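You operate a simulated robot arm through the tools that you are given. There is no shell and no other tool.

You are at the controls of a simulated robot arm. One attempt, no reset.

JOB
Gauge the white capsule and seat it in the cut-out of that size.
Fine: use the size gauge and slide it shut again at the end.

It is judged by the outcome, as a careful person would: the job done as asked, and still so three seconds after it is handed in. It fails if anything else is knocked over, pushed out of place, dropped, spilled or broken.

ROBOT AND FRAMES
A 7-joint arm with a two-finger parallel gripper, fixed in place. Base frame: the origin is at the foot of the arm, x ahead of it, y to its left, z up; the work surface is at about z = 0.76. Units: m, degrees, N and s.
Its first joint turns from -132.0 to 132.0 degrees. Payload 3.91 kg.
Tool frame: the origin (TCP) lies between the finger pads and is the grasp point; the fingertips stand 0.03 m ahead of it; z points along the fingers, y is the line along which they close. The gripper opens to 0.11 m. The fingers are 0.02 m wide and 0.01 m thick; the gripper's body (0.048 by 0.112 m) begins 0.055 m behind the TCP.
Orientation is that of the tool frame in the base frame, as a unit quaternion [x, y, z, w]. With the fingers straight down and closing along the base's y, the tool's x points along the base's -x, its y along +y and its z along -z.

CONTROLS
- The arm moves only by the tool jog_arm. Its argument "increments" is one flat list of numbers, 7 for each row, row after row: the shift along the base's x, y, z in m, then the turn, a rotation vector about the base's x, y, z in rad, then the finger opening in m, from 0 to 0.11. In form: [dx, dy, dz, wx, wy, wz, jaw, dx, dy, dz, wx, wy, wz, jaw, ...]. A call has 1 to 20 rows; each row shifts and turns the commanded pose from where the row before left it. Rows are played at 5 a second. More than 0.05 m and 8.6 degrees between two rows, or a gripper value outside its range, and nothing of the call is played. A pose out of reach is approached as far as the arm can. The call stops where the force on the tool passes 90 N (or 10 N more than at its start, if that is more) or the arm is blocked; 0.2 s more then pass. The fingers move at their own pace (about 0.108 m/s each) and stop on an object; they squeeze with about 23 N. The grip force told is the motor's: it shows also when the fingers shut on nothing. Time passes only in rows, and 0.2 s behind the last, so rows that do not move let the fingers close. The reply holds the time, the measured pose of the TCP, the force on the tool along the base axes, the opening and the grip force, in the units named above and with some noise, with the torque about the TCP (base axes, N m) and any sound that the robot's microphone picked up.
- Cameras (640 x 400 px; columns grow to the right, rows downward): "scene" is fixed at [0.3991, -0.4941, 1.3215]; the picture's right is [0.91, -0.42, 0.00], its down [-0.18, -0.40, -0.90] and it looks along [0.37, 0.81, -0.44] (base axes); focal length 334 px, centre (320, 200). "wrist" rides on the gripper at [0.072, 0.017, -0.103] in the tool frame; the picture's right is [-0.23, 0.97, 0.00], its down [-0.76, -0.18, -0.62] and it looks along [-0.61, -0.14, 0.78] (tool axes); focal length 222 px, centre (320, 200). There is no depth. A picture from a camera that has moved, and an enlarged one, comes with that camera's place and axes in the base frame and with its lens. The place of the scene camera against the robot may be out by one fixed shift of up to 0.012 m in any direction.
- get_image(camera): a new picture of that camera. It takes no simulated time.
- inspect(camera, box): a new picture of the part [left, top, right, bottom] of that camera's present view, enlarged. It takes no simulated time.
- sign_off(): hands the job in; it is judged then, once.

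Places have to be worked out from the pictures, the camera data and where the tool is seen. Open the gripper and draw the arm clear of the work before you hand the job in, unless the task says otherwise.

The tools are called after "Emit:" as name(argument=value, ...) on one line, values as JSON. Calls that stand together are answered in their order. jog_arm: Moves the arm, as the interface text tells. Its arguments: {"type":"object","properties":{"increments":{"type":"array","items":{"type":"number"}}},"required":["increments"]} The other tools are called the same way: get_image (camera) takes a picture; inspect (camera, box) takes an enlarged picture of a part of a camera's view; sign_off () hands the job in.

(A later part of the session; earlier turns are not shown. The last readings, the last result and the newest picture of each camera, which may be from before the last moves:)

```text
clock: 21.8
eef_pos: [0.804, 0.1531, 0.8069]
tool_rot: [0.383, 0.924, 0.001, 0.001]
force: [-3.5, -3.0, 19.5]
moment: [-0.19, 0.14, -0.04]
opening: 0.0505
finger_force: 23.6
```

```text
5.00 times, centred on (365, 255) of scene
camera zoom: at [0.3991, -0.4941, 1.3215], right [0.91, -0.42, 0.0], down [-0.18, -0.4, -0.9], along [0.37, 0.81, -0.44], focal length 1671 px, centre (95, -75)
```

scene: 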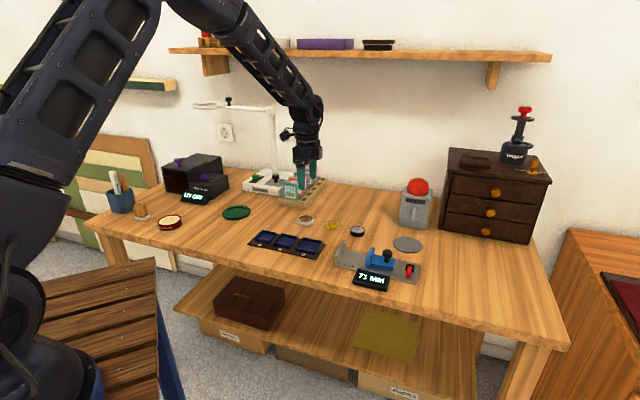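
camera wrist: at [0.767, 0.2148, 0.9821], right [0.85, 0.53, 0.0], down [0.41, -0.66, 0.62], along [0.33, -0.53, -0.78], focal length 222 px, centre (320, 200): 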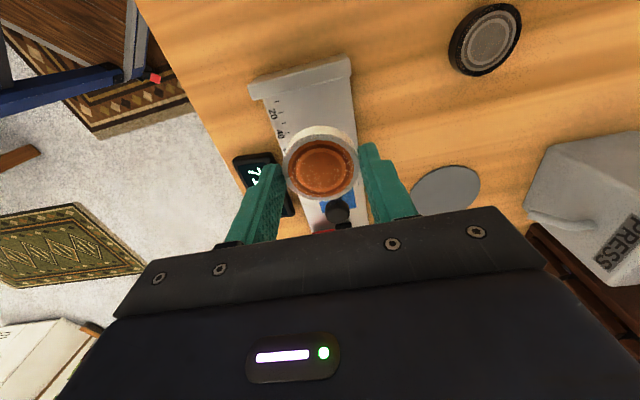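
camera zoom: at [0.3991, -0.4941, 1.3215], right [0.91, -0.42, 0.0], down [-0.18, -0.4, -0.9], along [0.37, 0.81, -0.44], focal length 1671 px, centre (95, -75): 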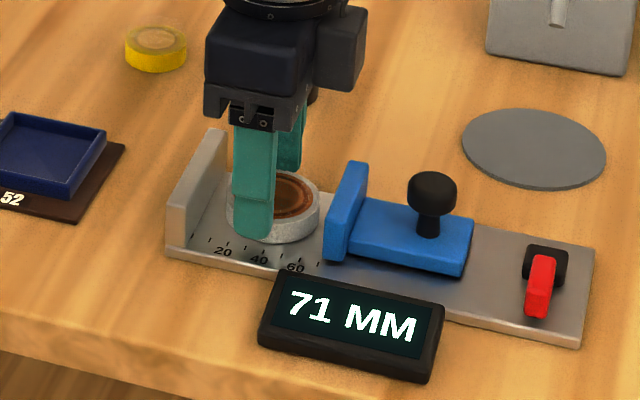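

Contact at 19 N: the capsule is on the plate. I'll relieve the pressure, open a little, and rise straight up.

Emit:
jog_arm(increments=[0, 0, 0.0012, 0, 0, 0, 0.045, 0, 0, 0, 0, 0, 0, 0.056, 0, 0, 0, 0, 0, 0, 0.064, 0, 0, 0, 0, 0, 0, 0.064, 0, 0, 0.015, 0, 0, 0, 0.066, 0, 0, 0.03, 0, 0, 0, 0.066, 0, 0, 0.04, 0, 0, 0, 0.066])

Emit:
inspect(camera="scene", box=[320, 205, 420, 295])

Emit:
inspect(camera="wrist", box=[230, 20, 430, 250])

```text
clock: 23.4
eef_pos: [0.8045, 0.1526, 0.8925]
tool_rot: [0.383, 0.924, 0.0, 0.0]
force: [-0.2, -0.5, -0.1]
moment: [0.04, 0.03, 0.05]
opening: 0.066
finger_force: 0.1
```

```text
4.44 times, centred on (370, 250) of scene
camera zoom: at [0.3991, -0.4941, 1.3215], right [0.91, -0.42, 0.0], down [-0.18, -0.4, -0.9], along [0.37, 0.81, -0.44], focal length 1486 px, centre (98, -22)
```

zoom: 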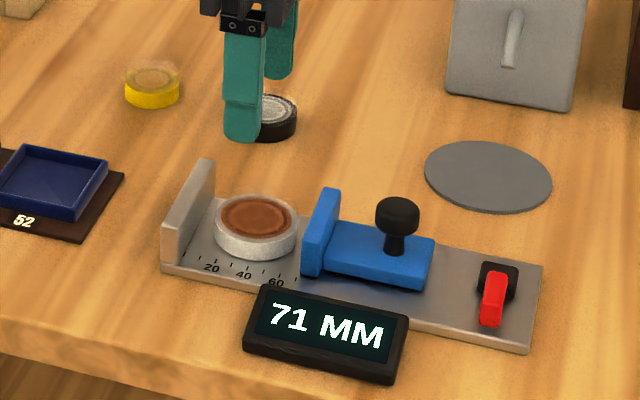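

```text
1.74 times, centred on (330, 135) of wrist
camera zoom: at [0.7642, 0.2167, 0.9957], right [0.85, 0.53, 0.0], down [0.41, -0.66, 0.62], along [0.33, -0.53, -0.78], focal length 386 px, centre (303, 313)
```

zoom: 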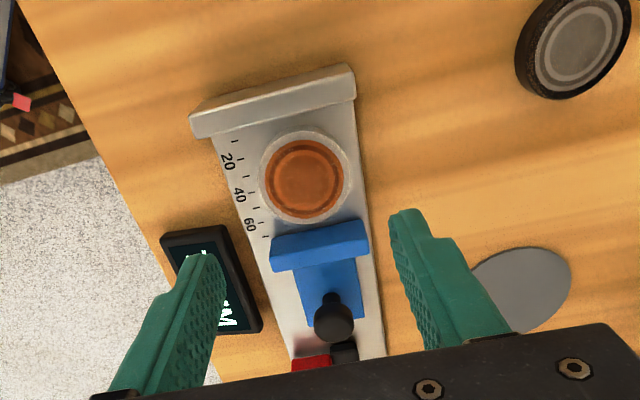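

The capsule sits flat between the jaws. I'll keep this yaw, move to the knob's known spot at (0.865, 0.090), descend around it and close from the sides.

Emit:
jog_arm(increments=[0.0201, -0.0208, 0, 0, 0, 0, 0.055, 0.0201, -0.0208, 0, 0, 0, 0, 0.05, 0.0201, -0.0208, 0, 0, 0, 0, 0.05, 0, 0, -0.02, 0, 0, 0, 0.05, 0, 0, 0, 0, 0, 0, 0.05])

Emit:
inspect(camera="wrist", box=[230, 20, 430, 250])

Emit:
inspect(camera="scene", box=[320, 205, 420, 295])

```text
clock: 24.6
eef_pos: [0.8641, 0.0926, 0.8711]
tool_rot: [0.382, 0.924, 0.0, -0.001]
force: [0.2, 0.5, 0.8]
moment: [0.01, 0.02, -0.04]
opening: 0.0501
finger_force: 0.1
```

```text
1.74 times, centred on (330, 135) of wrist
camera zoom: at [0.8244, 0.1552, 0.9743], right [0.85, 0.53, 0.0], down [0.41, -0.66, 0.62], along [0.33, -0.53, -0.78], focal length 386 px, centre (303, 313)
```

zoom: 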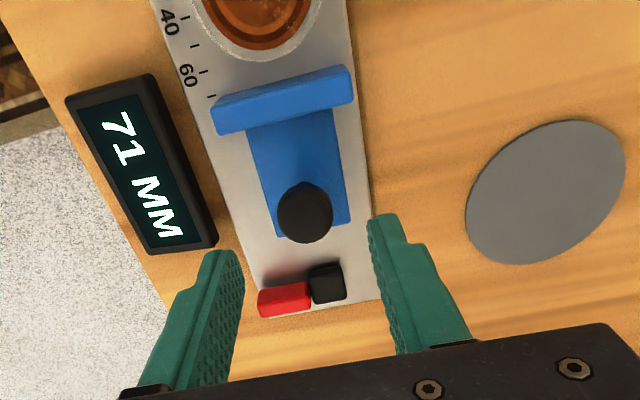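

```text
4.44 times, centred on (370, 250) of scene
camera zoom: at [0.3991, -0.4941, 1.3215], right [0.91, -0.42, 0.0], down [-0.18, -0.4, -0.9], along [0.37, 0.81, -0.44], focal length 1486 px, centre (98, -22)
```

zoom: 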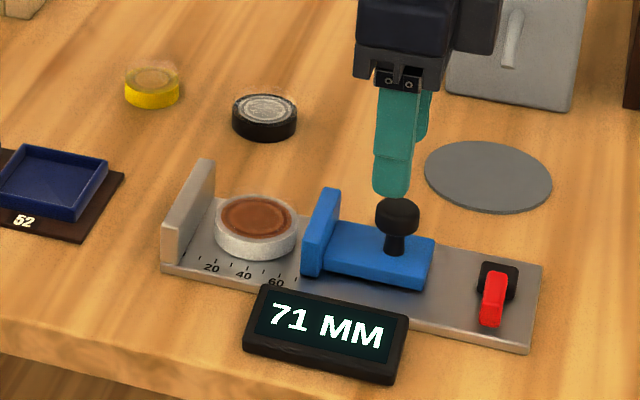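

The knob is about 2.5 mm off the TCP, so I'll correct by (+0.001, -0.002), descend to z≈0.821 and close.

Emit:
jog_arm(increments=[0.0011, -0.0018, -0.02, 0, 0, 0, 0.05, 0, 0, -0.02, 0, 0, 0, 0.05, 0, 0, -0.01, 0, 0, 0, 0.05, 0, 0, 0, 0, 0, 0, 0.05, 0, 0, 0, 0, 0, 0, 0.035, 0, 0, 0, 0, 0, 0, 0.02, 0, 0, 0, 0, 0, 0, 0.018, 0, 0, 0, 0, 0, 0, 0.018])

Emit:
inspect(camera="wrist", box=[230, 20, 430, 250])

Emit:
inspect(camera="scene", box=[320, 205, 420, 295])

```text
clock: 26.4
eef_pos: [0.8657, 0.0907, 0.8213]
tool_rot: [0.382, 0.924, 0.001, 0.001]
force: [18.3, 18.4, -5.8]
moment: [0.51, -0.26, -0.03]
opening: 0.0253
finger_force: 45.3
```

```text
1.74 times, centred on (330, 135) of wrist
camera zoom: at [0.826, 0.1544, 0.9245], right [0.85, 0.53, 0.0], down [0.41, -0.66, 0.62], along [0.33, -0.53, -0.78], focal length 386 px, centre (303, 313)
```

zoom: 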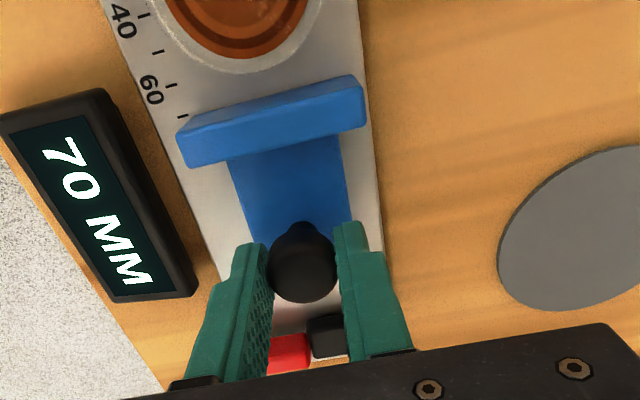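

```text
4.44 times, centred on (370, 250) of scene
camera zoom: at [0.3991, -0.4941, 1.3215], right [0.91, -0.42, 0.0], down [-0.18, -0.4, -0.9], along [0.37, 0.81, -0.44], focal length 1486 px, centre (98, -22)
```

zoom: 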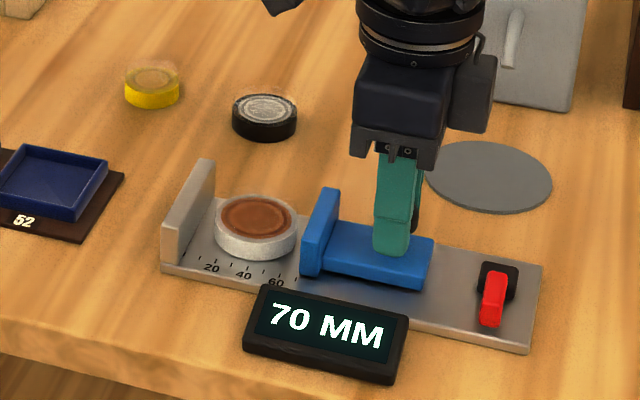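

The knob is gripped, but there's a 26 N sideways preload because the tool is about 2 mm off laterally. I'll relieve that and begin sliding shut in 2–3 mm steps.

Emit:
jog_arm(increments=[0.0012, 0.0012, 0, 0, 0, 0, 0.018, -0.0018, 0.0018, 0, 0, 0, 0, 0.018, -0.0018, 0.0018, 0, 0, 0, 0, 0.018, -0.0018, 0.0018, 0, 0, 0, 0, 0.018, -0.0018, 0.0018, 0, 0, 0, 0, 0.018])

Emit:
inspect(camera="scene", box=[320, 205, 420, 295])

```text
clock: 27.6
eef_pos: [0.8597, 0.0967, 0.8207]
tool_rot: [0.382, 0.924, 0.0, 0.0]
force: [7.5, 6.4, 0.6]
moment: [0.2, -0.05, -0.02]
opening: 0.0254
finger_force: 45.3
```

```text
4.44 times, centred on (370, 250) of scene
camera zoom: at [0.3991, -0.4941, 1.3215], right [0.91, -0.42, 0.0], down [-0.18, -0.4, -0.9], along [0.37, 0.81, -0.44], focal length 1486 px, centre (98, -22)
```

zoom: 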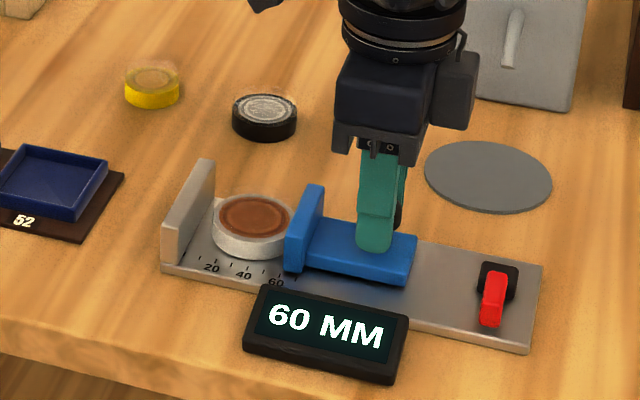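

Reads 60 mm and slides smoothly. I'll keep closing in smaller steps and watch for the stop.

Emit:
jog_arm(increments=[-0.001, 0.001, 0, 0, 0, 0, 0.018, -0.001, 0.001, 0, 0, 0, 0, 0.018, -0.001, 0.001, 0, 0, 0, 0, 0.018, -0.001, 0.001, 0, 0, 0, 0, 0.018])

Emit:
inspect(camera="scene", box=[320, 205, 420, 295])

```text
clock: 28.6
eef_pos: [0.8542, 0.1021, 0.8197]
tool_rot: [0.383, 0.924, 0.0, -0.001]
force: [6.0, 4.9, 4.4]
moment: [0.07, -0.18, 0.01]
opening: 0.025
finger_force: 44.7
```

```text
4.44 times, centred on (370, 250) of scene
camera zoom: at [0.3991, -0.4941, 1.3215], right [0.91, -0.42, 0.0], down [-0.18, -0.4, -0.9], along [0.37, 0.81, -0.44], focal length 1486 px, centre (98, -22)
```

zoom: 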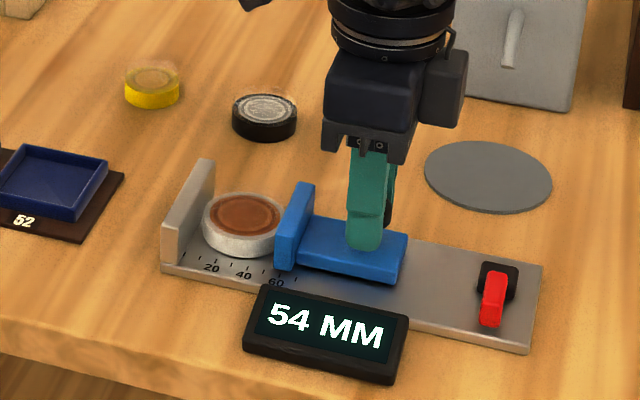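

Emit:
jog_arm(increments=[-0.0007, 0.0007, 0, 0, 0, 0, 0.018, -0.0007, 0.0007, 0, 0, 0, 0, 0.018])

Emit:
inspect(camera="scene", box=[320, 205, 420, 295])

```text
clock: 29.2
eef_pos: [0.853, 0.1037, 0.821]
tool_rot: [0.382, 0.924, 0.0, 0.0]
force: [7.4, 7.3, 2.7]
moment: [0.11, -0.18, 0.04]
opening: 0.0253
finger_force: 45.0
```

```text
4.44 times, centred on (370, 250) of scene
camera zoom: at [0.3991, -0.4941, 1.3215], right [0.91, -0.42, 0.0], down [-0.18, -0.4, -0.9], along [0.37, 0.81, -0.44], focal length 1486 px, centre (98, -22)
```

zoom: 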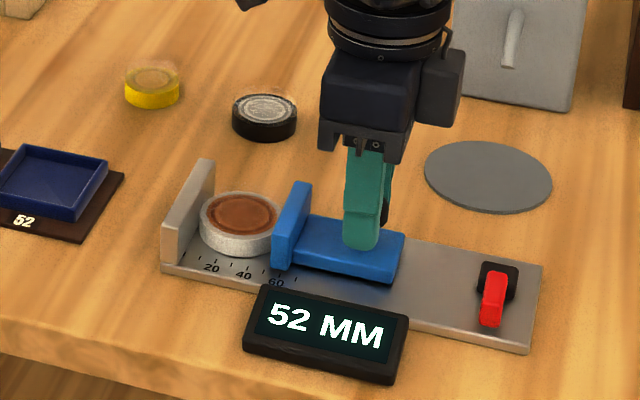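

It reads 52 mm with no resistance along the slide yet. I'll advance in 0.5–1 mm steps to find where it stops on the capsule.

Emit:
jog_arm(increments=[-0.0007, 0.0007, 0, 0, 0, 0, 0.018, 0, 0, 0, 0, 0, 0, 0.018])

Emit:
inspect(camera="scene", box=[330, 215, 410, 290])

Emit:
inspect(camera="wrist", box=[200, 0, 430, 250])

```text
clock: 29.8
eef_pos: [0.8526, 0.1034, 0.821]
tool_rot: [0.383, 0.924, 0.0, 0.0]
force: [9.6, 7.8, 1.7]
moment: [0.15, -0.2, 0.01]
opening: 0.0251
finger_force: 45.1
```

```text
5.33 times, centred on (370, 252) of scene
camera zoom: at [0.3991, -0.4941, 1.3215], right [0.91, -0.42, 0.0], down [-0.18, -0.4, -0.9], along [0.37, 0.81, -0.44], focal length 1783 px, centre (53, -80)
```

zoom: 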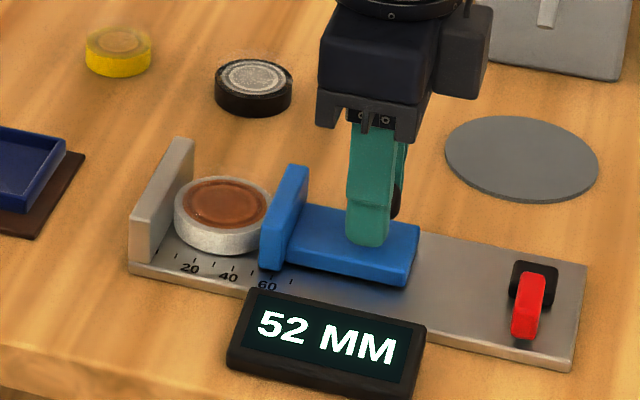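

```text
1.60 times, centred on (315, 125) of wrist
camera zoom: at [0.813, 0.1677, 0.9245], right [0.85, 0.53, 0.0], down [0.41, -0.66, 0.62], along [0.33, -0.53, -0.78], focal length 355 px, centre (328, 320)
```

zoom: 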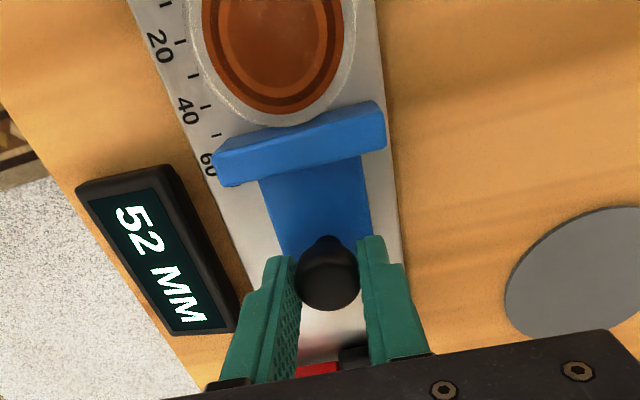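

Emit:
jog_arm(increments=[-0.0007, 0.0007, 0, 0, 0, 0, 0.018, -0.0007, 0.0007, 0, 0, 0, 0, 0.018, 0, 0, 0, 0, 0, 0, 0.018])

Emit:
inspect(camera="scene", box=[330, 215, 410, 290])

```text
clock: 30.6
eef_pos: [0.8532, 0.1037, 0.821]
tool_rot: [0.383, 0.924, 0.0, 0.001]
force: [21.1, -2.4, -1.4]
moment: [-0.19, -0.59, -0.09]
opening: 0.0252
finger_force: 44.6
```

```text
5.33 times, centred on (370, 252) of scene
camera zoom: at [0.3991, -0.4941, 1.3215], right [0.91, -0.42, 0.0], down [-0.18, -0.4, -0.9], along [0.37, 0.81, -0.44], focal length 1783 px, centre (53, -80)
```

zoom: 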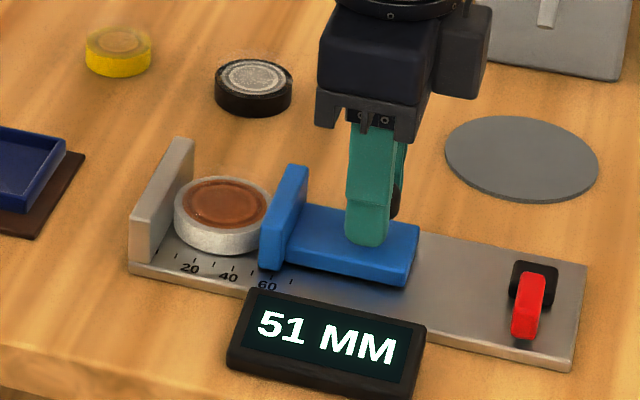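

The slider has stopped on the capsule: 51 mm with about 17 N along the slide, and it read 52 just before contact, so the 52 cut-out is the right one. I'll back the slider off about 15 mm to free the capsule, then release the knob and rise.

Emit:
jog_arm(increments=[0.0012, -0.0012, 0, 0, 0, 0, 0.018, 0.002, -0.002, 0, 0, 0, 0, 0.018, 0.002, -0.002, 0, 0, 0, 0, 0.018, 0.002, -0.002, 0, 0, 0, 0, 0.018, 0.002, -0.002, 0, 0, 0, 0, 0.018, 0.002, -0.002, 0, 0, 0, 0, 0.018, 0, 0, 0, 0, 0, 0, 0.018])

Emit:
inspect(camera="scene", box=[330, 215, 410, 290])

```text
clock: 32.2
eef_pos: [0.8642, 0.0926, 0.8221]
tool_rot: [0.383, 0.924, 0.0, 0.0]
force: [1.6, 1.9, -1.3]
moment: [0.04, 0.01, 0.03]
opening: 0.0252
finger_force: 45.1
```

```text
5.33 times, centred on (370, 252) of scene
camera zoom: at [0.3991, -0.4941, 1.3215], right [0.91, -0.42, 0.0], down [-0.18, -0.4, -0.9], along [0.37, 0.81, -0.44], focal length 1783 px, centre (53, -80)
```

zoom: 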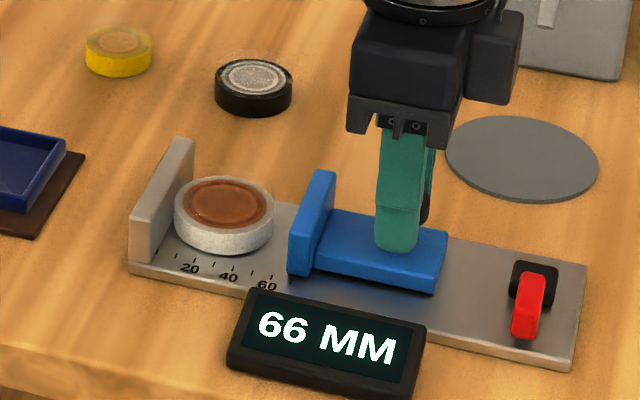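

The slider is at 66 mm and the capsule stayed against the fixed jaw. I'll release the knob, rise, and move over the capsule at about (0.798, 0.159).

Emit:
jog_arm(increments=[0, 0, 0, 0, 0, 0, 0.035, 0, 0, 0, 0, 0, 0, 0.05, 0, 0, 0.02, 0, 0, 0, 0.05, 0, 0, 0.03, 0, 0, 0, 0.06, 0, 0, 0.02, 0, 0, 0, 0.075, -0.022, 0.022, 0, 0, 0, 0, 0.08, -0.022, 0.022, 0, 0, 0, 0, 0.08, -0.022, 0.022, 0, 0, 0, 0, 0.08, 0, 0, 0, 0, 0, 0, 0.08])

Emit:
get_image(camera="wrist")

Emit:
inspect(camera="wrist", box=[220, 20, 420, 200])

Emit:
inspect(camera="scene", box=[310, 190, 430, 300])

```text
clock: 34.2
eef_pos: [0.7969, 0.1593, 0.8915]
tool_rot: [0.383, 0.924, -0.001, 0.0]
force: [0.8, -0.6, -1.5]
moment: [0.01, -0.02, -0.02]
opening: 0.0796
finger_force: 0.1
```

```text
taken
camera wrist: at [0.7579, 0.2236, 0.9952], right [0.85, 0.53, 0.0], down [0.41, -0.66, 0.62], along [0.33, -0.53, -0.78], focal length 222 px, centre (320, 200)
```

wrist: 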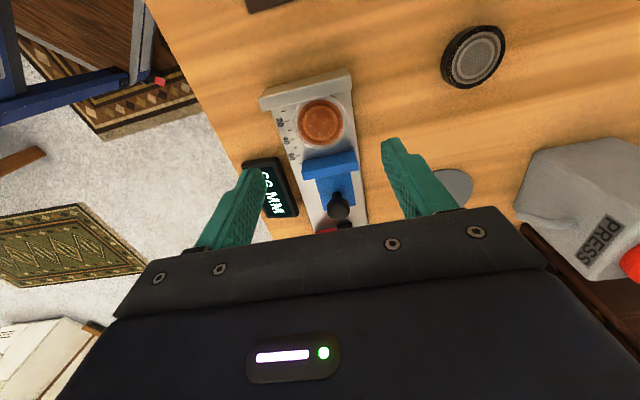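

```text
2.22 times, centred on (320, 110) of wrist
camera zoom: at [0.7579, 0.2236, 0.9952], right [0.85, 0.53, 0.0], down [0.41, -0.66, 0.62], along [0.33, -0.53, -0.78], focal length 494 px, centre (320, 400)
```

zoom: 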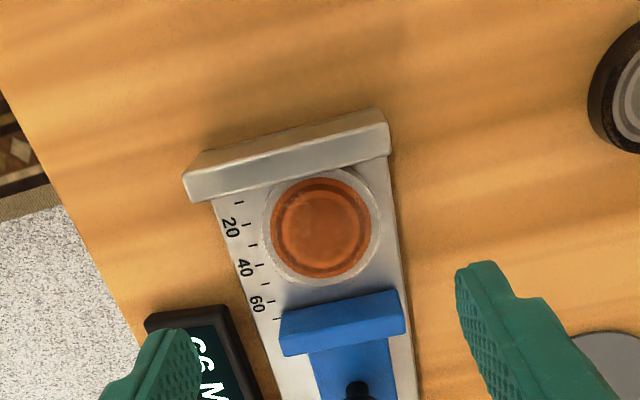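

```text
3.64 times, centred on (370, 245) of scene
camera zoom: at [0.3991, -0.4941, 1.3215], right [0.91, -0.42, 0.0], down [-0.18, -0.4, -0.9], along [0.37, 0.81, -0.44], focal length 1215 px, centre (138, 36)
```

zoom: 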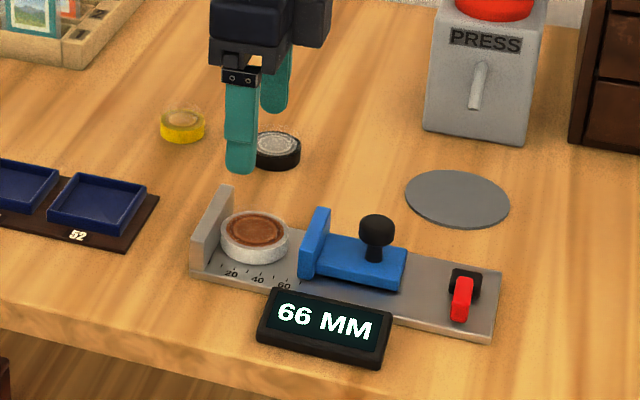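

The capsule is centred under the TCP. Before picking it up, I'll look at the 52 cut-out so I can choose the grip height.

Emit:
inspect(camera="scene", box=[284, 225, 334, 265])

Emit:
inspect(camera="scene", box=[358, 222, 402, 262])

```text
10.00 times, centred on (309, 245) of scene
camera zoom: at [0.3991, -0.4941, 1.3215], right [0.91, -0.42, 0.0], down [-0.18, -0.4, -0.9], along [0.37, 0.81, -0.44], focal length 3342 px, centre (430, -250)
```

zoom: 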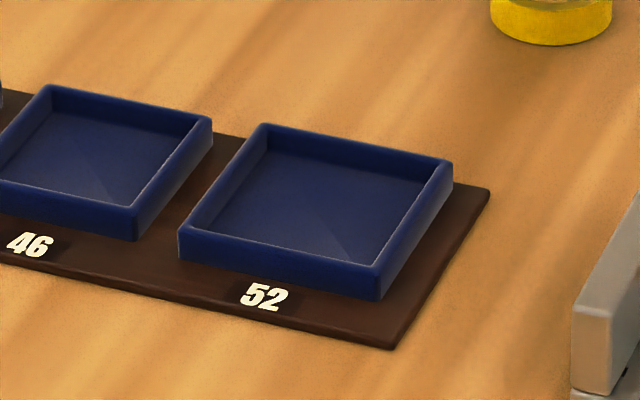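

```text
10.00 times, centred on (380, 242) of scene
camera zoom: at [0.3991, -0.4941, 1.3215], right [0.91, -0.42, 0.0], down [-0.18, -0.4, -0.9], along [0.37, 0.81, -0.44], focal length 3342 px, centre (-280, -220)
```

zoom: 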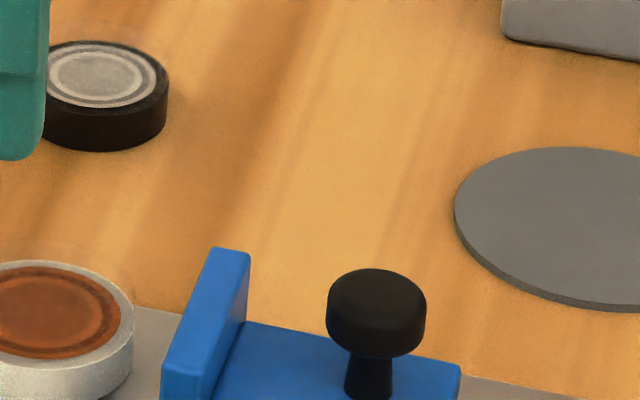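

The 52 cut-out has walls about 12 mm high and sits near (0.71, 0.26). I'll hover over it empty-handed first so the wrist camera can place it accurately.

Emit:
jog_arm(increments=[-0.03, 0.0345, 0, 0, 0, 0, 0.08, -0.03, 0.0345, 0, 0, 0, 0, 0.08, -0.029, 0.034, 0, 0, 0, 0, 0.08, 0, 0, 0, 0, 0, 0, 0.08])

Emit:
inspect(camera="wrist", box=[220, 20, 420, 220])

Emit:
get_image(camera="wrist")

```text
clock: 35.2
eef_pos: [0.7071, 0.2639, 0.8919]
tool_rot: [0.383, 0.924, 0.0, -0.001]
force: [0.0, -0.1, -0.2]
moment: [-0.02, 0.0, -0.01]
opening: 0.08
finger_force: 0.0
```

```text
2.00 times, centred on (320, 120) of wrist
camera zoom: at [0.6675, 0.3279, 0.9953], right [0.85, 0.53, 0.0], down [0.41, -0.66, 0.62], along [0.33, -0.53, -0.78], focal length 444 px, centre (320, 360)
```

zoom: 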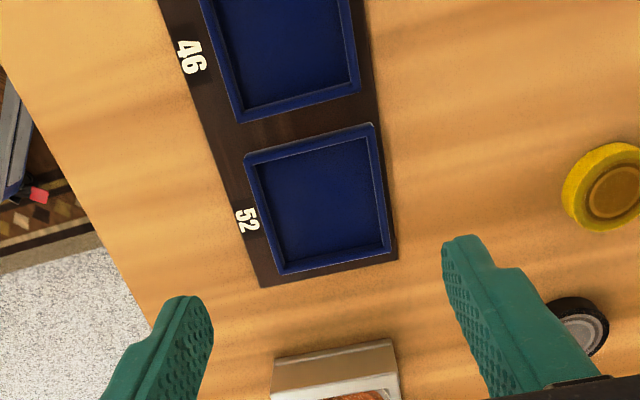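

```text
taken
camera wrist: at [0.6675, 0.3279, 0.9953], right [0.85, 0.53, 0.0], down [0.41, -0.66, 0.62], along [0.33, -0.53, -0.78], focal length 222 px, centre (320, 200)
```

wrist: 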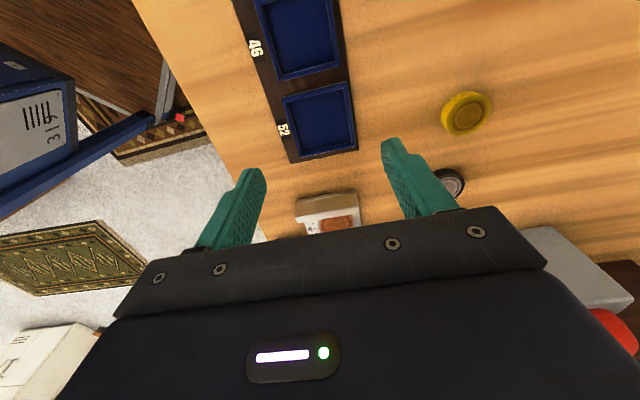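

Emit:
inspect(camera="wrist", box=[265, 70, 375, 170])

```text
4.00 times, centred on (320, 120) of wrist
camera zoom: at [0.6675, 0.3279, 0.9953], right [0.85, 0.53, 0.0], down [0.41, -0.66, 0.62], along [0.33, -0.53, -0.78], focal length 888 px, centre (320, 520)
```

zoom: 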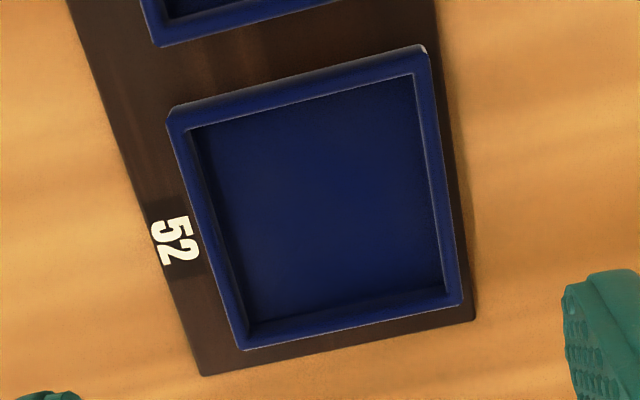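

The wrist view puts the 52 cut-out's centre 3 mm away at (+x, -y) from the current TCP. It's about 53 mm square inside and aligned at 45°, so the 51 mm capsule fits with about 1 mm per side. I'll go back and descend on the capsule with the fingertips about 10 mm above its base.

Emit:
jog_arm(increments=[0.0301, -0.0348, 0, 0, 0, 0, 0.075, 0.0301, -0.0348, 0, 0, 0, 0, 0.075, 0.0301, -0.0348, 0, 0, 0, 0, 0.075, 0, 0, -0.03, 0, 0, 0, 0.075, 0, 0, -0.03, 0, 0, 0, 0.075, 0, 0, 0, 0, 0, 0, 0.075])

Emit:
inspect(camera="wrist", box=[230, 60, 430, 240])

Emit:
inspect(camera="scene", box=[325, 205, 405, 285])

```text
clock: 36.6
eef_pos: [0.7981, 0.1584, 0.8317]
tool_rot: [0.383, 0.924, 0.0, 0.0]
force: [-0.4, 0.1, 0.2]
moment: [0.0, 0.01, 0.02]
opening: 0.0747
finger_force: 0.0
```

```text
2.22 times, centred on (330, 150) of wrist
camera zoom: at [0.7585, 0.2218, 0.9347], right [0.85, 0.53, 0.0], down [0.41, -0.66, 0.62], along [0.33, -0.53, -0.78], focal length 494 px, centre (298, 311)
```

zoom: 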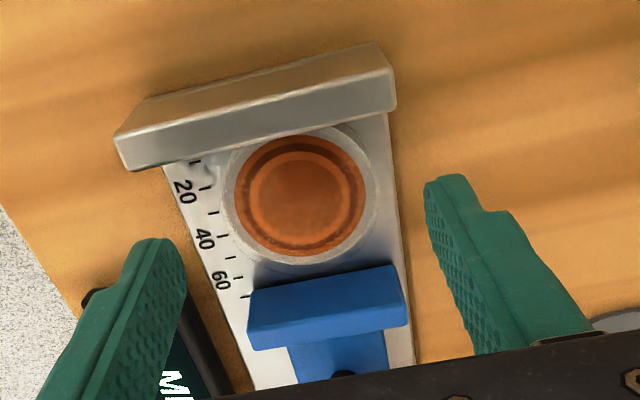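

```text
5.00 times, centred on (365, 245) of scene
camera zoom: at [0.3991, -0.4941, 1.3215], right [0.91, -0.42, 0.0], down [-0.18, -0.4, -0.9], along [0.37, 0.81, -0.44], focal length 1671 px, centre (95, -25)
```

zoom: 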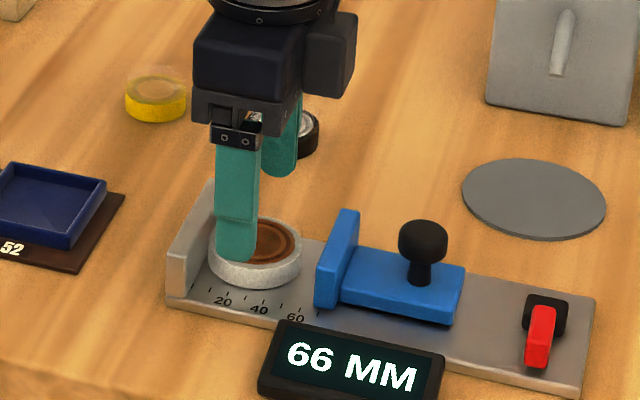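

The capsule is within 1 mm of the TCP. I'll descend the last 24 mm and close.

Emit:
jog_arm(increments=[0, 0, -0.015, 0, 0, 0, 0.075, 0, 0, -0.0092, 0, 0, 0, 0.075, 0, 0, 0, 0, 0, 0, 0.07, 0, 0, 0, 0, 0, 0, 0.06, 0, 0, 0, 0, 0, 0, 0.052, 0, 0, 0, 0, 0, 0, 0.045, 0, 0, 0, 0, 0, 0, 0.042, 0, 0, 0, 0, 0, 0, 0.04])

Emit:
inspect(camera="wrist", box=[230, 90, 430, 240])

Emit:
inspect(camera="scene", box=[335, 215, 395, 275])

```text
clock: 38.4
eef_pos: [0.7981, 0.1587, 0.8069]
tool_rot: [0.382, 0.924, 0.001, 0.0]
force: [1.3, 0.4, 0.3]
moment: [0.0, -0.03, -0.03]
opening: 0.0509
finger_force: 23.1
```

```text
2.67 times, centred on (330, 165) of wrist
camera zoom: at [0.7578, 0.2222, 0.9106], right [0.85, 0.53, 0.0], down [0.41, -0.66, 0.62], along [0.33, -0.53, -0.78], focal length 592 px, centre (293, 293)
```

zoom: 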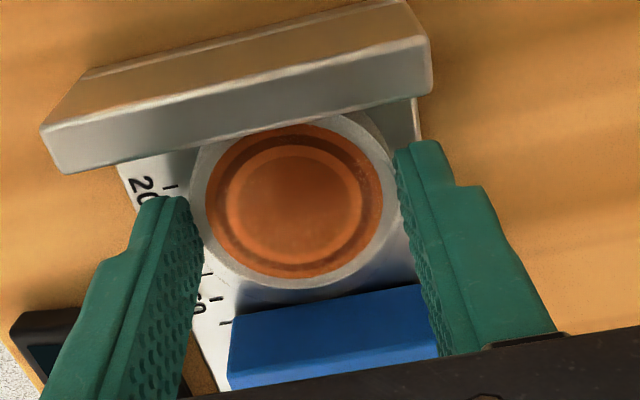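

```text
6.67 times, centred on (365, 245) of scene
camera zoom: at [0.3991, -0.4941, 1.3215], right [0.91, -0.42, 0.0], down [-0.18, -0.4, -0.9], along [0.37, 0.81, -0.44], focal length 2228 px, centre (20, -100)
```

zoom: 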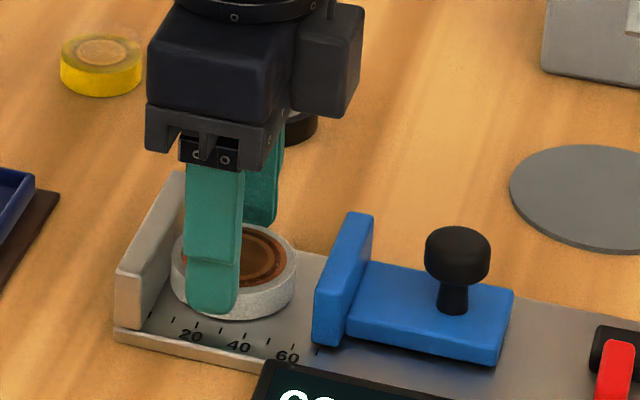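

Gripped at 50.9 mm. I'll lift clear of the jaws and carry it over the 52 cut-out, keeping it high.

Emit:
jog_arm(increments=[0.0007, -0.0007, 0.005, 0, 0, 0, 0.04, 0, 0, 0.015, 0, 0, 0, 0.04, 0, 0, 0.025, 0, 0, 0, 0.04, 0, 0, 0.025, 0, 0, 0, 0.04, -0.022, 0.02555, 0, 0, 0, 0, 0.04, -0.022, 0.02555, 0, 0, 0, 0, 0.04, -0.022, 0.02555, 0, 0, 0, 0, 0.04, -0.022, 0.02555, 0, 0, 0, 0, 0.04, 0, 0, 0, 0, 0, 0, 0.04])

Emit:
get_image(camera="wrist")

Emit:
inspect(camera="wrist", box=[220, 60, 430, 240])

Emit:
get_image(camera="scene")

```text
clock: 40.4
eef_pos: [0.7098, 0.2608, 0.8769]
tool_rot: [0.383, 0.924, -0.001, 0.0]
force: [-0.4, -0.3, -0.2]
moment: [0.01, 0.01, 0.01]
opening: 0.0508
finger_force: 22.9
```

```text
taken
camera wrist: at [0.6713, 0.3247, 0.9807], right [0.85, 0.53, 0.0], down [0.41, -0.66, 0.62], along [0.33, -0.53, -0.78], focal length 222 px, centre (320, 200)
```

wrist: 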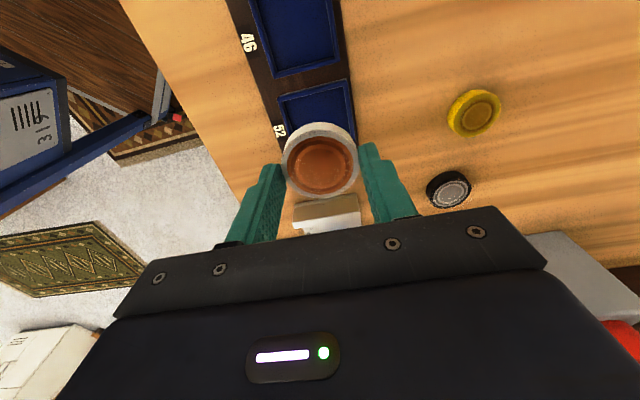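

```text
2.22 times, centred on (325, 150) of wrist
camera zoom: at [0.6713, 0.3247, 0.9807], right [0.85, 0.53, 0.0], down [0.41, -0.66, 0.62], along [0.33, -0.53, -0.78], focal length 494 px, centre (309, 311)
```

zoom: 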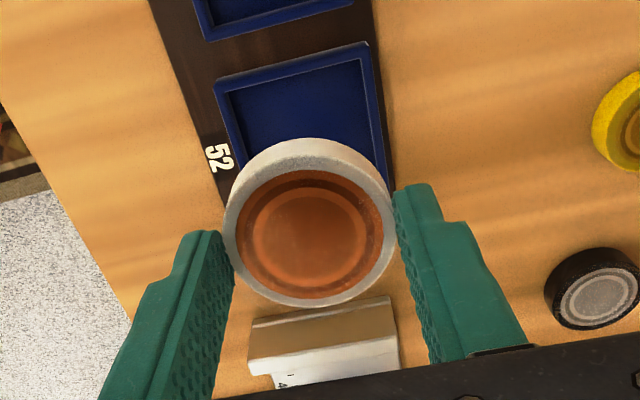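

```text
taken
```

scene: 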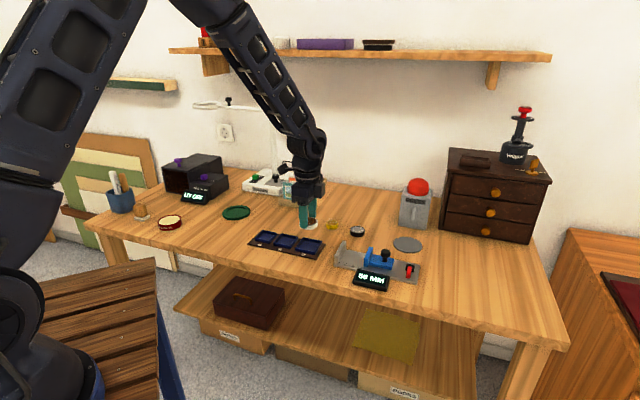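

The capsule sits centred in the grip within about 1 mm. I'll lower until its base is about 5 mm above the rim, then check alignment in both cameras.

Emit:
jog_arm(increments=[0, 0, -0.02, 0, 0, 0, 0.04, 0, 0, -0.02, 0, 0, 0, 0.04, 0, 0, -0.013, 0, 0, 0, 0.04, 0, 0, 0, 0, 0, 0, 0.04])

Emit:
inspect(camera="wrist", box=[250, 90, 390, 220])

Emit:
inspect(camera="scene", box=[280, 215, 340, 270])

```text
clock: 41.4
eef_pos: [0.7112, 0.2601, 0.8235]
tool_rot: [0.383, 0.924, 0.0, -0.001]
force: [0.8, -0.4, -0.3]
moment: [0.01, 0.01, -0.02]
opening: 0.0509
finger_force: 23.3
```

```text
3.08 times, centred on (320, 155) of wrist
camera zoom: at [0.6712, 0.3244, 0.9268], right [0.85, 0.53, 0.0], down [0.41, -0.66, 0.62], along [0.33, -0.53, -0.78], focal length 684 px, centre (320, 338)
```

zoom: 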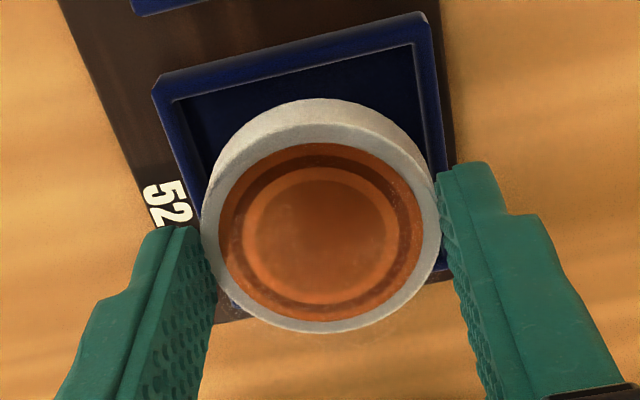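

```text
7.27 times, centred on (310, 242) of scene
camera zoom: at [0.3991, -0.4941, 1.3215], right [0.91, -0.42, 0.0], down [-0.18, -0.4, -0.9], along [0.37, 0.81, -0.44], focal length 2431 px, centre (393, -109)
```

zoom: 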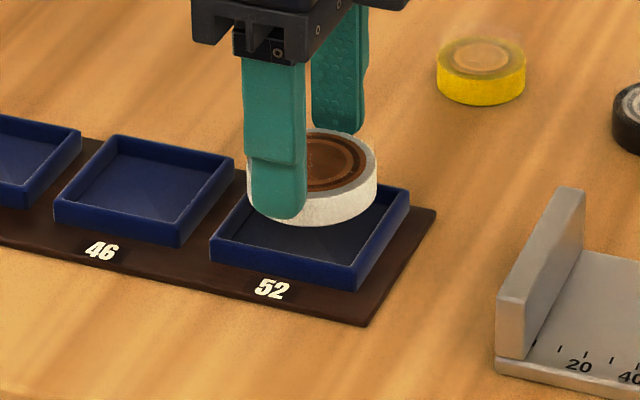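

Judging from the scene view, the capsule base is only about 6 mm below the fingertips, so my height assumptions are a few mm off, and the fit only allows about 1 mm. I'll rise and shift 60 mm along the tray so the cut-out lies almost straight under the wrist camera, where height errors don't matter.

Emit:
jog_arm(increments=[0, 0, 0.025, 0, 0, 0, 0.04, 0, 0, 0.028, 0, 0, 0, 0.04, 0.021, -0.021, 0, 0, 0, 0, 0.04, 0.021, -0.021, 0, 0, 0, 0, 0.04, 0, 0, 0, 0, 0, 0, 0.04, 0, 0, 0, 0, 0, 0, 0.04])

Emit:
get_image(camera="wrist")

Emit:
inspect(camera="wrist", box=[260, 0, 380, 100])

Emit:
inspect(camera="wrist", box=[250, 100, 390, 230])

```text
clock: 42.8
eef_pos: [0.7533, 0.2173, 0.8771]
tool_rot: [0.383, 0.924, 0.0, -0.001]
force: [0.1, -0.5, -0.3]
moment: [-0.03, -0.01, -0.02]
opening: 0.0508
finger_force: 22.8
```

```text
taken
camera wrist: at [0.7132, 0.2818, 0.9801], right [0.85, 0.53, 0.0], down [0.41, -0.66, 0.62], along [0.33, -0.53, -0.78], focal length 222 px, centre (320, 200)
```

wrist: 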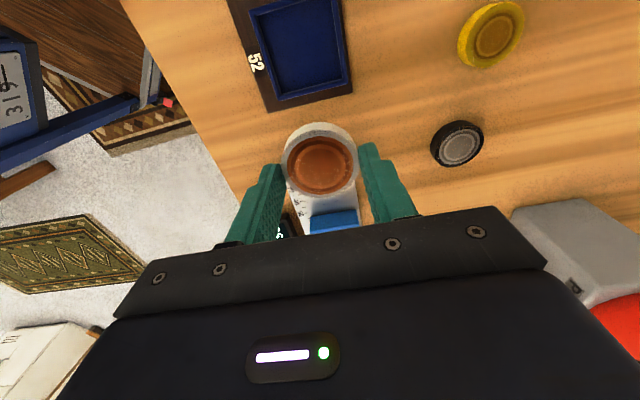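

```text
4.00 times, centred on (320, 50) of wrist
camera zoom: at [0.7132, 0.2818, 0.9801], right [0.85, 0.53, 0.0], down [0.41, -0.66, 0.62], along [0.33, -0.53, -0.78], focal length 888 px, centre (320, 800)
```

zoom: 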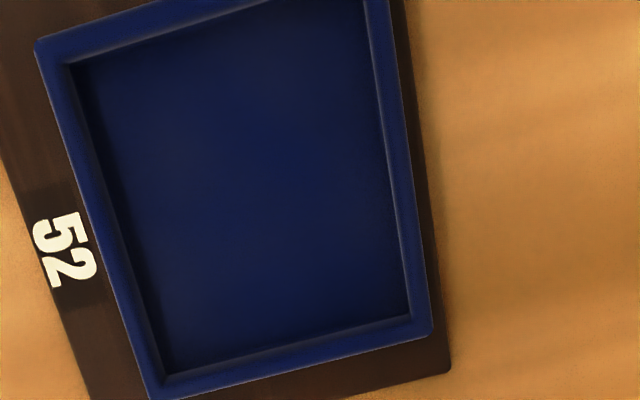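

```text
3.08 times, centred on (320, 165) of wrist
camera zoom: at [0.7132, 0.2818, 0.9801], right [0.85, 0.53, 0.0], down [0.41, -0.66, 0.62], along [0.33, -0.53, -0.78], focal length 684 px, centre (320, 308)
```

zoom: 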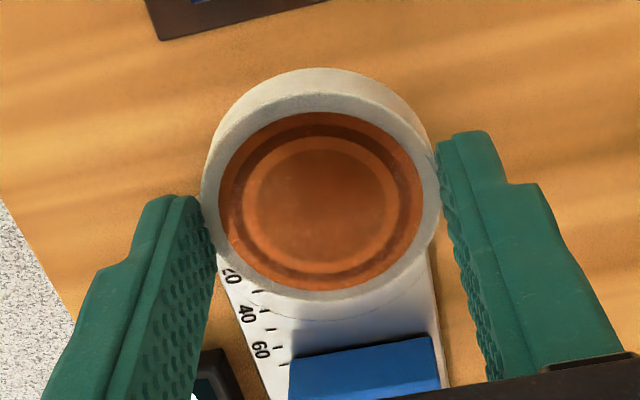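

From straight above, the cut-out centre is (-0.0413, +0.0415) from the current TCP, and the capsule is laterally centred. I'll go back with that correction, lower to just above the rim and compare again in both cameras.

Emit:
jog_arm(increments=[-0.0206, 0.0206, 0, 0, 0, 0, 0.04, -0.0207, 0.0207, 0, 0, 0, 0, 0.04, 0, 0, -0.025, 0, 0, 0, 0.04, 0, 0, -0.028, 0, 0, 0, 0.04, 0, 0, 0, 0, 0, 0, 0.04, 0, 0, 0, 0, 0, 0, 0.04])

Emit:
inspect(camera="wrist", box=[270, 90, 380, 200])

Emit:
inspect(camera="scene", box=[290, 220, 330, 256])

```text
clock: 44.2
eef_pos: [0.7109, 0.2585, 0.8234]
tool_rot: [0.383, 0.924, 0.0, 0.0]
force: [0.4, 0.0, 0.5]
moment: [0.01, 0.02, 0.01]
opening: 0.0507
finger_force: 23.2
```

```text
3.64 times, centred on (325, 145) of wrist
camera zoom: at [0.6713, 0.3236, 0.9274], right [0.85, 0.53, 0.0], down [0.41, -0.66, 0.62], along [0.33, -0.53, -0.78], focal length 808 px, centre (302, 400)
```

zoom: 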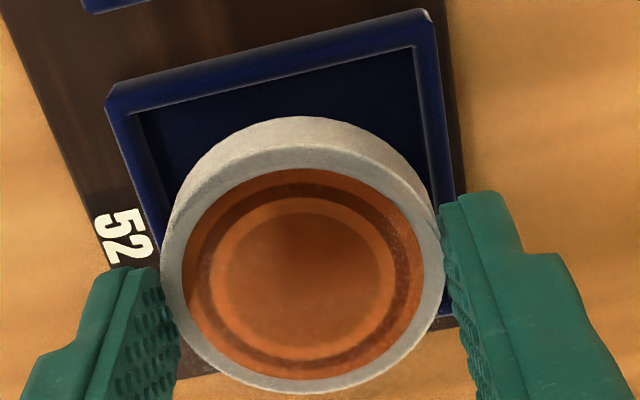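

```text
11.11 times, centred on (310, 238) of scene
camera zoom: at [0.3991, -0.4941, 1.3215], right [0.91, -0.42, 0.0], down [-0.18, -0.4, -0.9], along [0.37, 0.81, -0.44], focal length 3714 px, centre (431, -222)
```

zoom: 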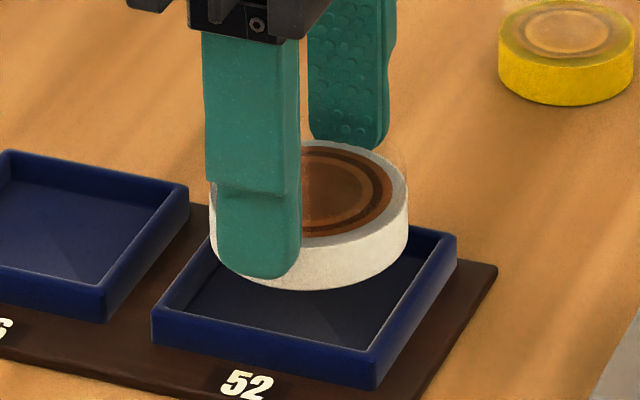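

In the scene view the capsule's centre column (308) matches the cut-out's (308.5), and the wrist view agrees within about 0.5 mm. I judge the base about 11 mm above the rim, so I'll lower 9 mm and compare again.

Emit:
jog_arm(increments=[0, 0, -0.005, 0, 0, 0, 0.04, 0, 0, -0.004, 0, 0, 0, 0.04, 0, 0, 0, 0, 0, 0, 0.04])

Emit:
inspect(camera="wrist", box=[270, 90, 380, 200])

Emit:
inspect(camera="scene", box=[290, 220, 330, 256])

```text
clock: 45.0
eef_pos: [0.7119, 0.2605, 0.8158]
tool_rot: [0.383, 0.924, -0.001, 0.0]
force: [0.1, 0.4, -0.1]
moment: [0.01, 0.0, -0.02]
opening: 0.0508
finger_force: 23.1
```

```text
3.64 times, centred on (325, 145) of wrist
camera zoom: at [0.6716, 0.3237, 0.9181], right [0.85, 0.53, 0.0], down [0.41, -0.66, 0.62], along [0.33, -0.53, -0.78], focal length 808 px, centre (302, 400)
```

zoom: 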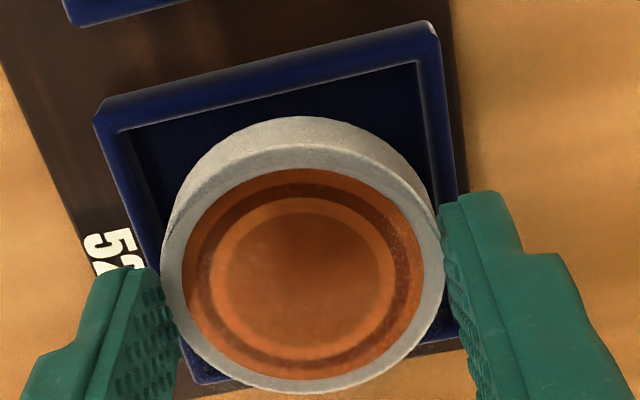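

```text
11.11 times, centred on (310, 238) of scene
camera zoom: at [0.3991, -0.4941, 1.3215], right [0.91, -0.42, 0.0], down [-0.18, -0.4, -0.9], along [0.37, 0.81, -0.44], focal length 3714 px, centre (431, -222)
```

zoom: 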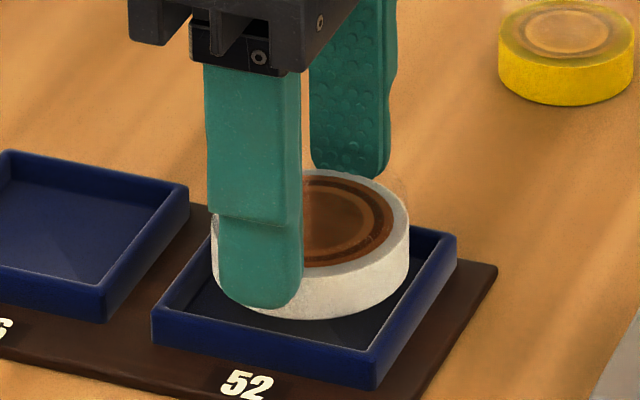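

Cross-checking both cameras, lateral alignment is good, but the capsule sits about 0.5–1.5 mm too far along +s (toward the gauge). I'll shift it back about 0.9 mm and lower 3 mm, watching the force for contact with the rim.

Emit:
jog_arm(increments=[-0.0006, 0.0006, 0, 0, 0, 0, 0.04, 0, 0, -0.0015, 0, 0, 0, 0.04, 0, 0, -0.0015, 0, 0, 0, 0.04])

Emit:
inspect(camera="wrist", box=[270, 90, 380, 200])

Emit:
inspect(camera="scene", box=[290, 220, 330, 256])

```text
clock: 45.8
eef_pos: [0.7104, 0.2599, 0.8118]
tool_rot: [0.382, 0.924, 0.001, 0.0]
force: [0.2, 0.5, -0.7]
moment: [-0.01, 0.0, -0.01]
opening: 0.0511
finger_force: 22.8
```

```text
3.64 times, centred on (325, 145) of wrist
camera zoom: at [0.6709, 0.3243, 0.9151], right [0.85, 0.53, 0.0], down [0.41, -0.66, 0.62], along [0.33, -0.53, -0.78], focal length 808 px, centre (302, 400)
```

zoom: 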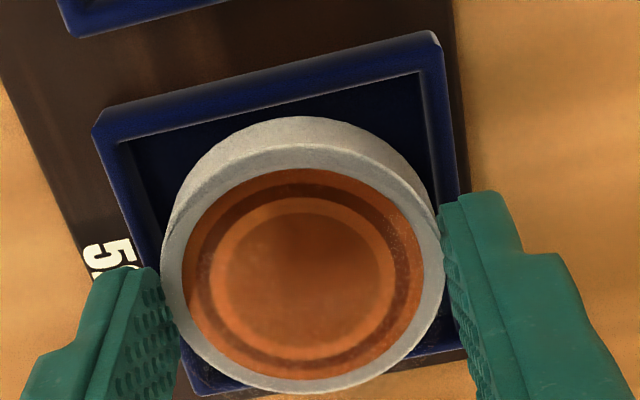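

```text
11.11 times, centred on (310, 238) of scene
camera zoom: at [0.3991, -0.4941, 1.3215], right [0.91, -0.42, 0.0], down [-0.18, -0.4, -0.9], along [0.37, 0.81, -0.44], focal length 3714 px, centre (431, -222)
```

zoom: 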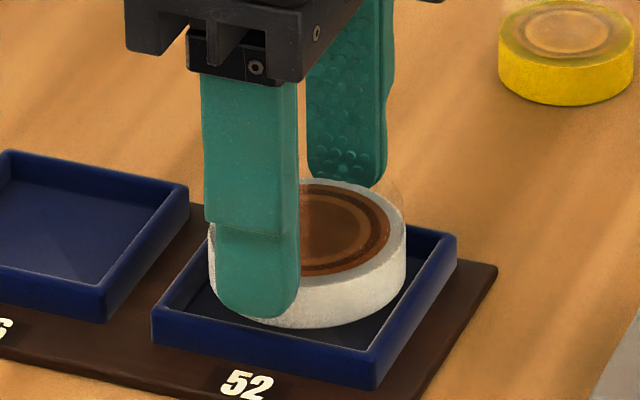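

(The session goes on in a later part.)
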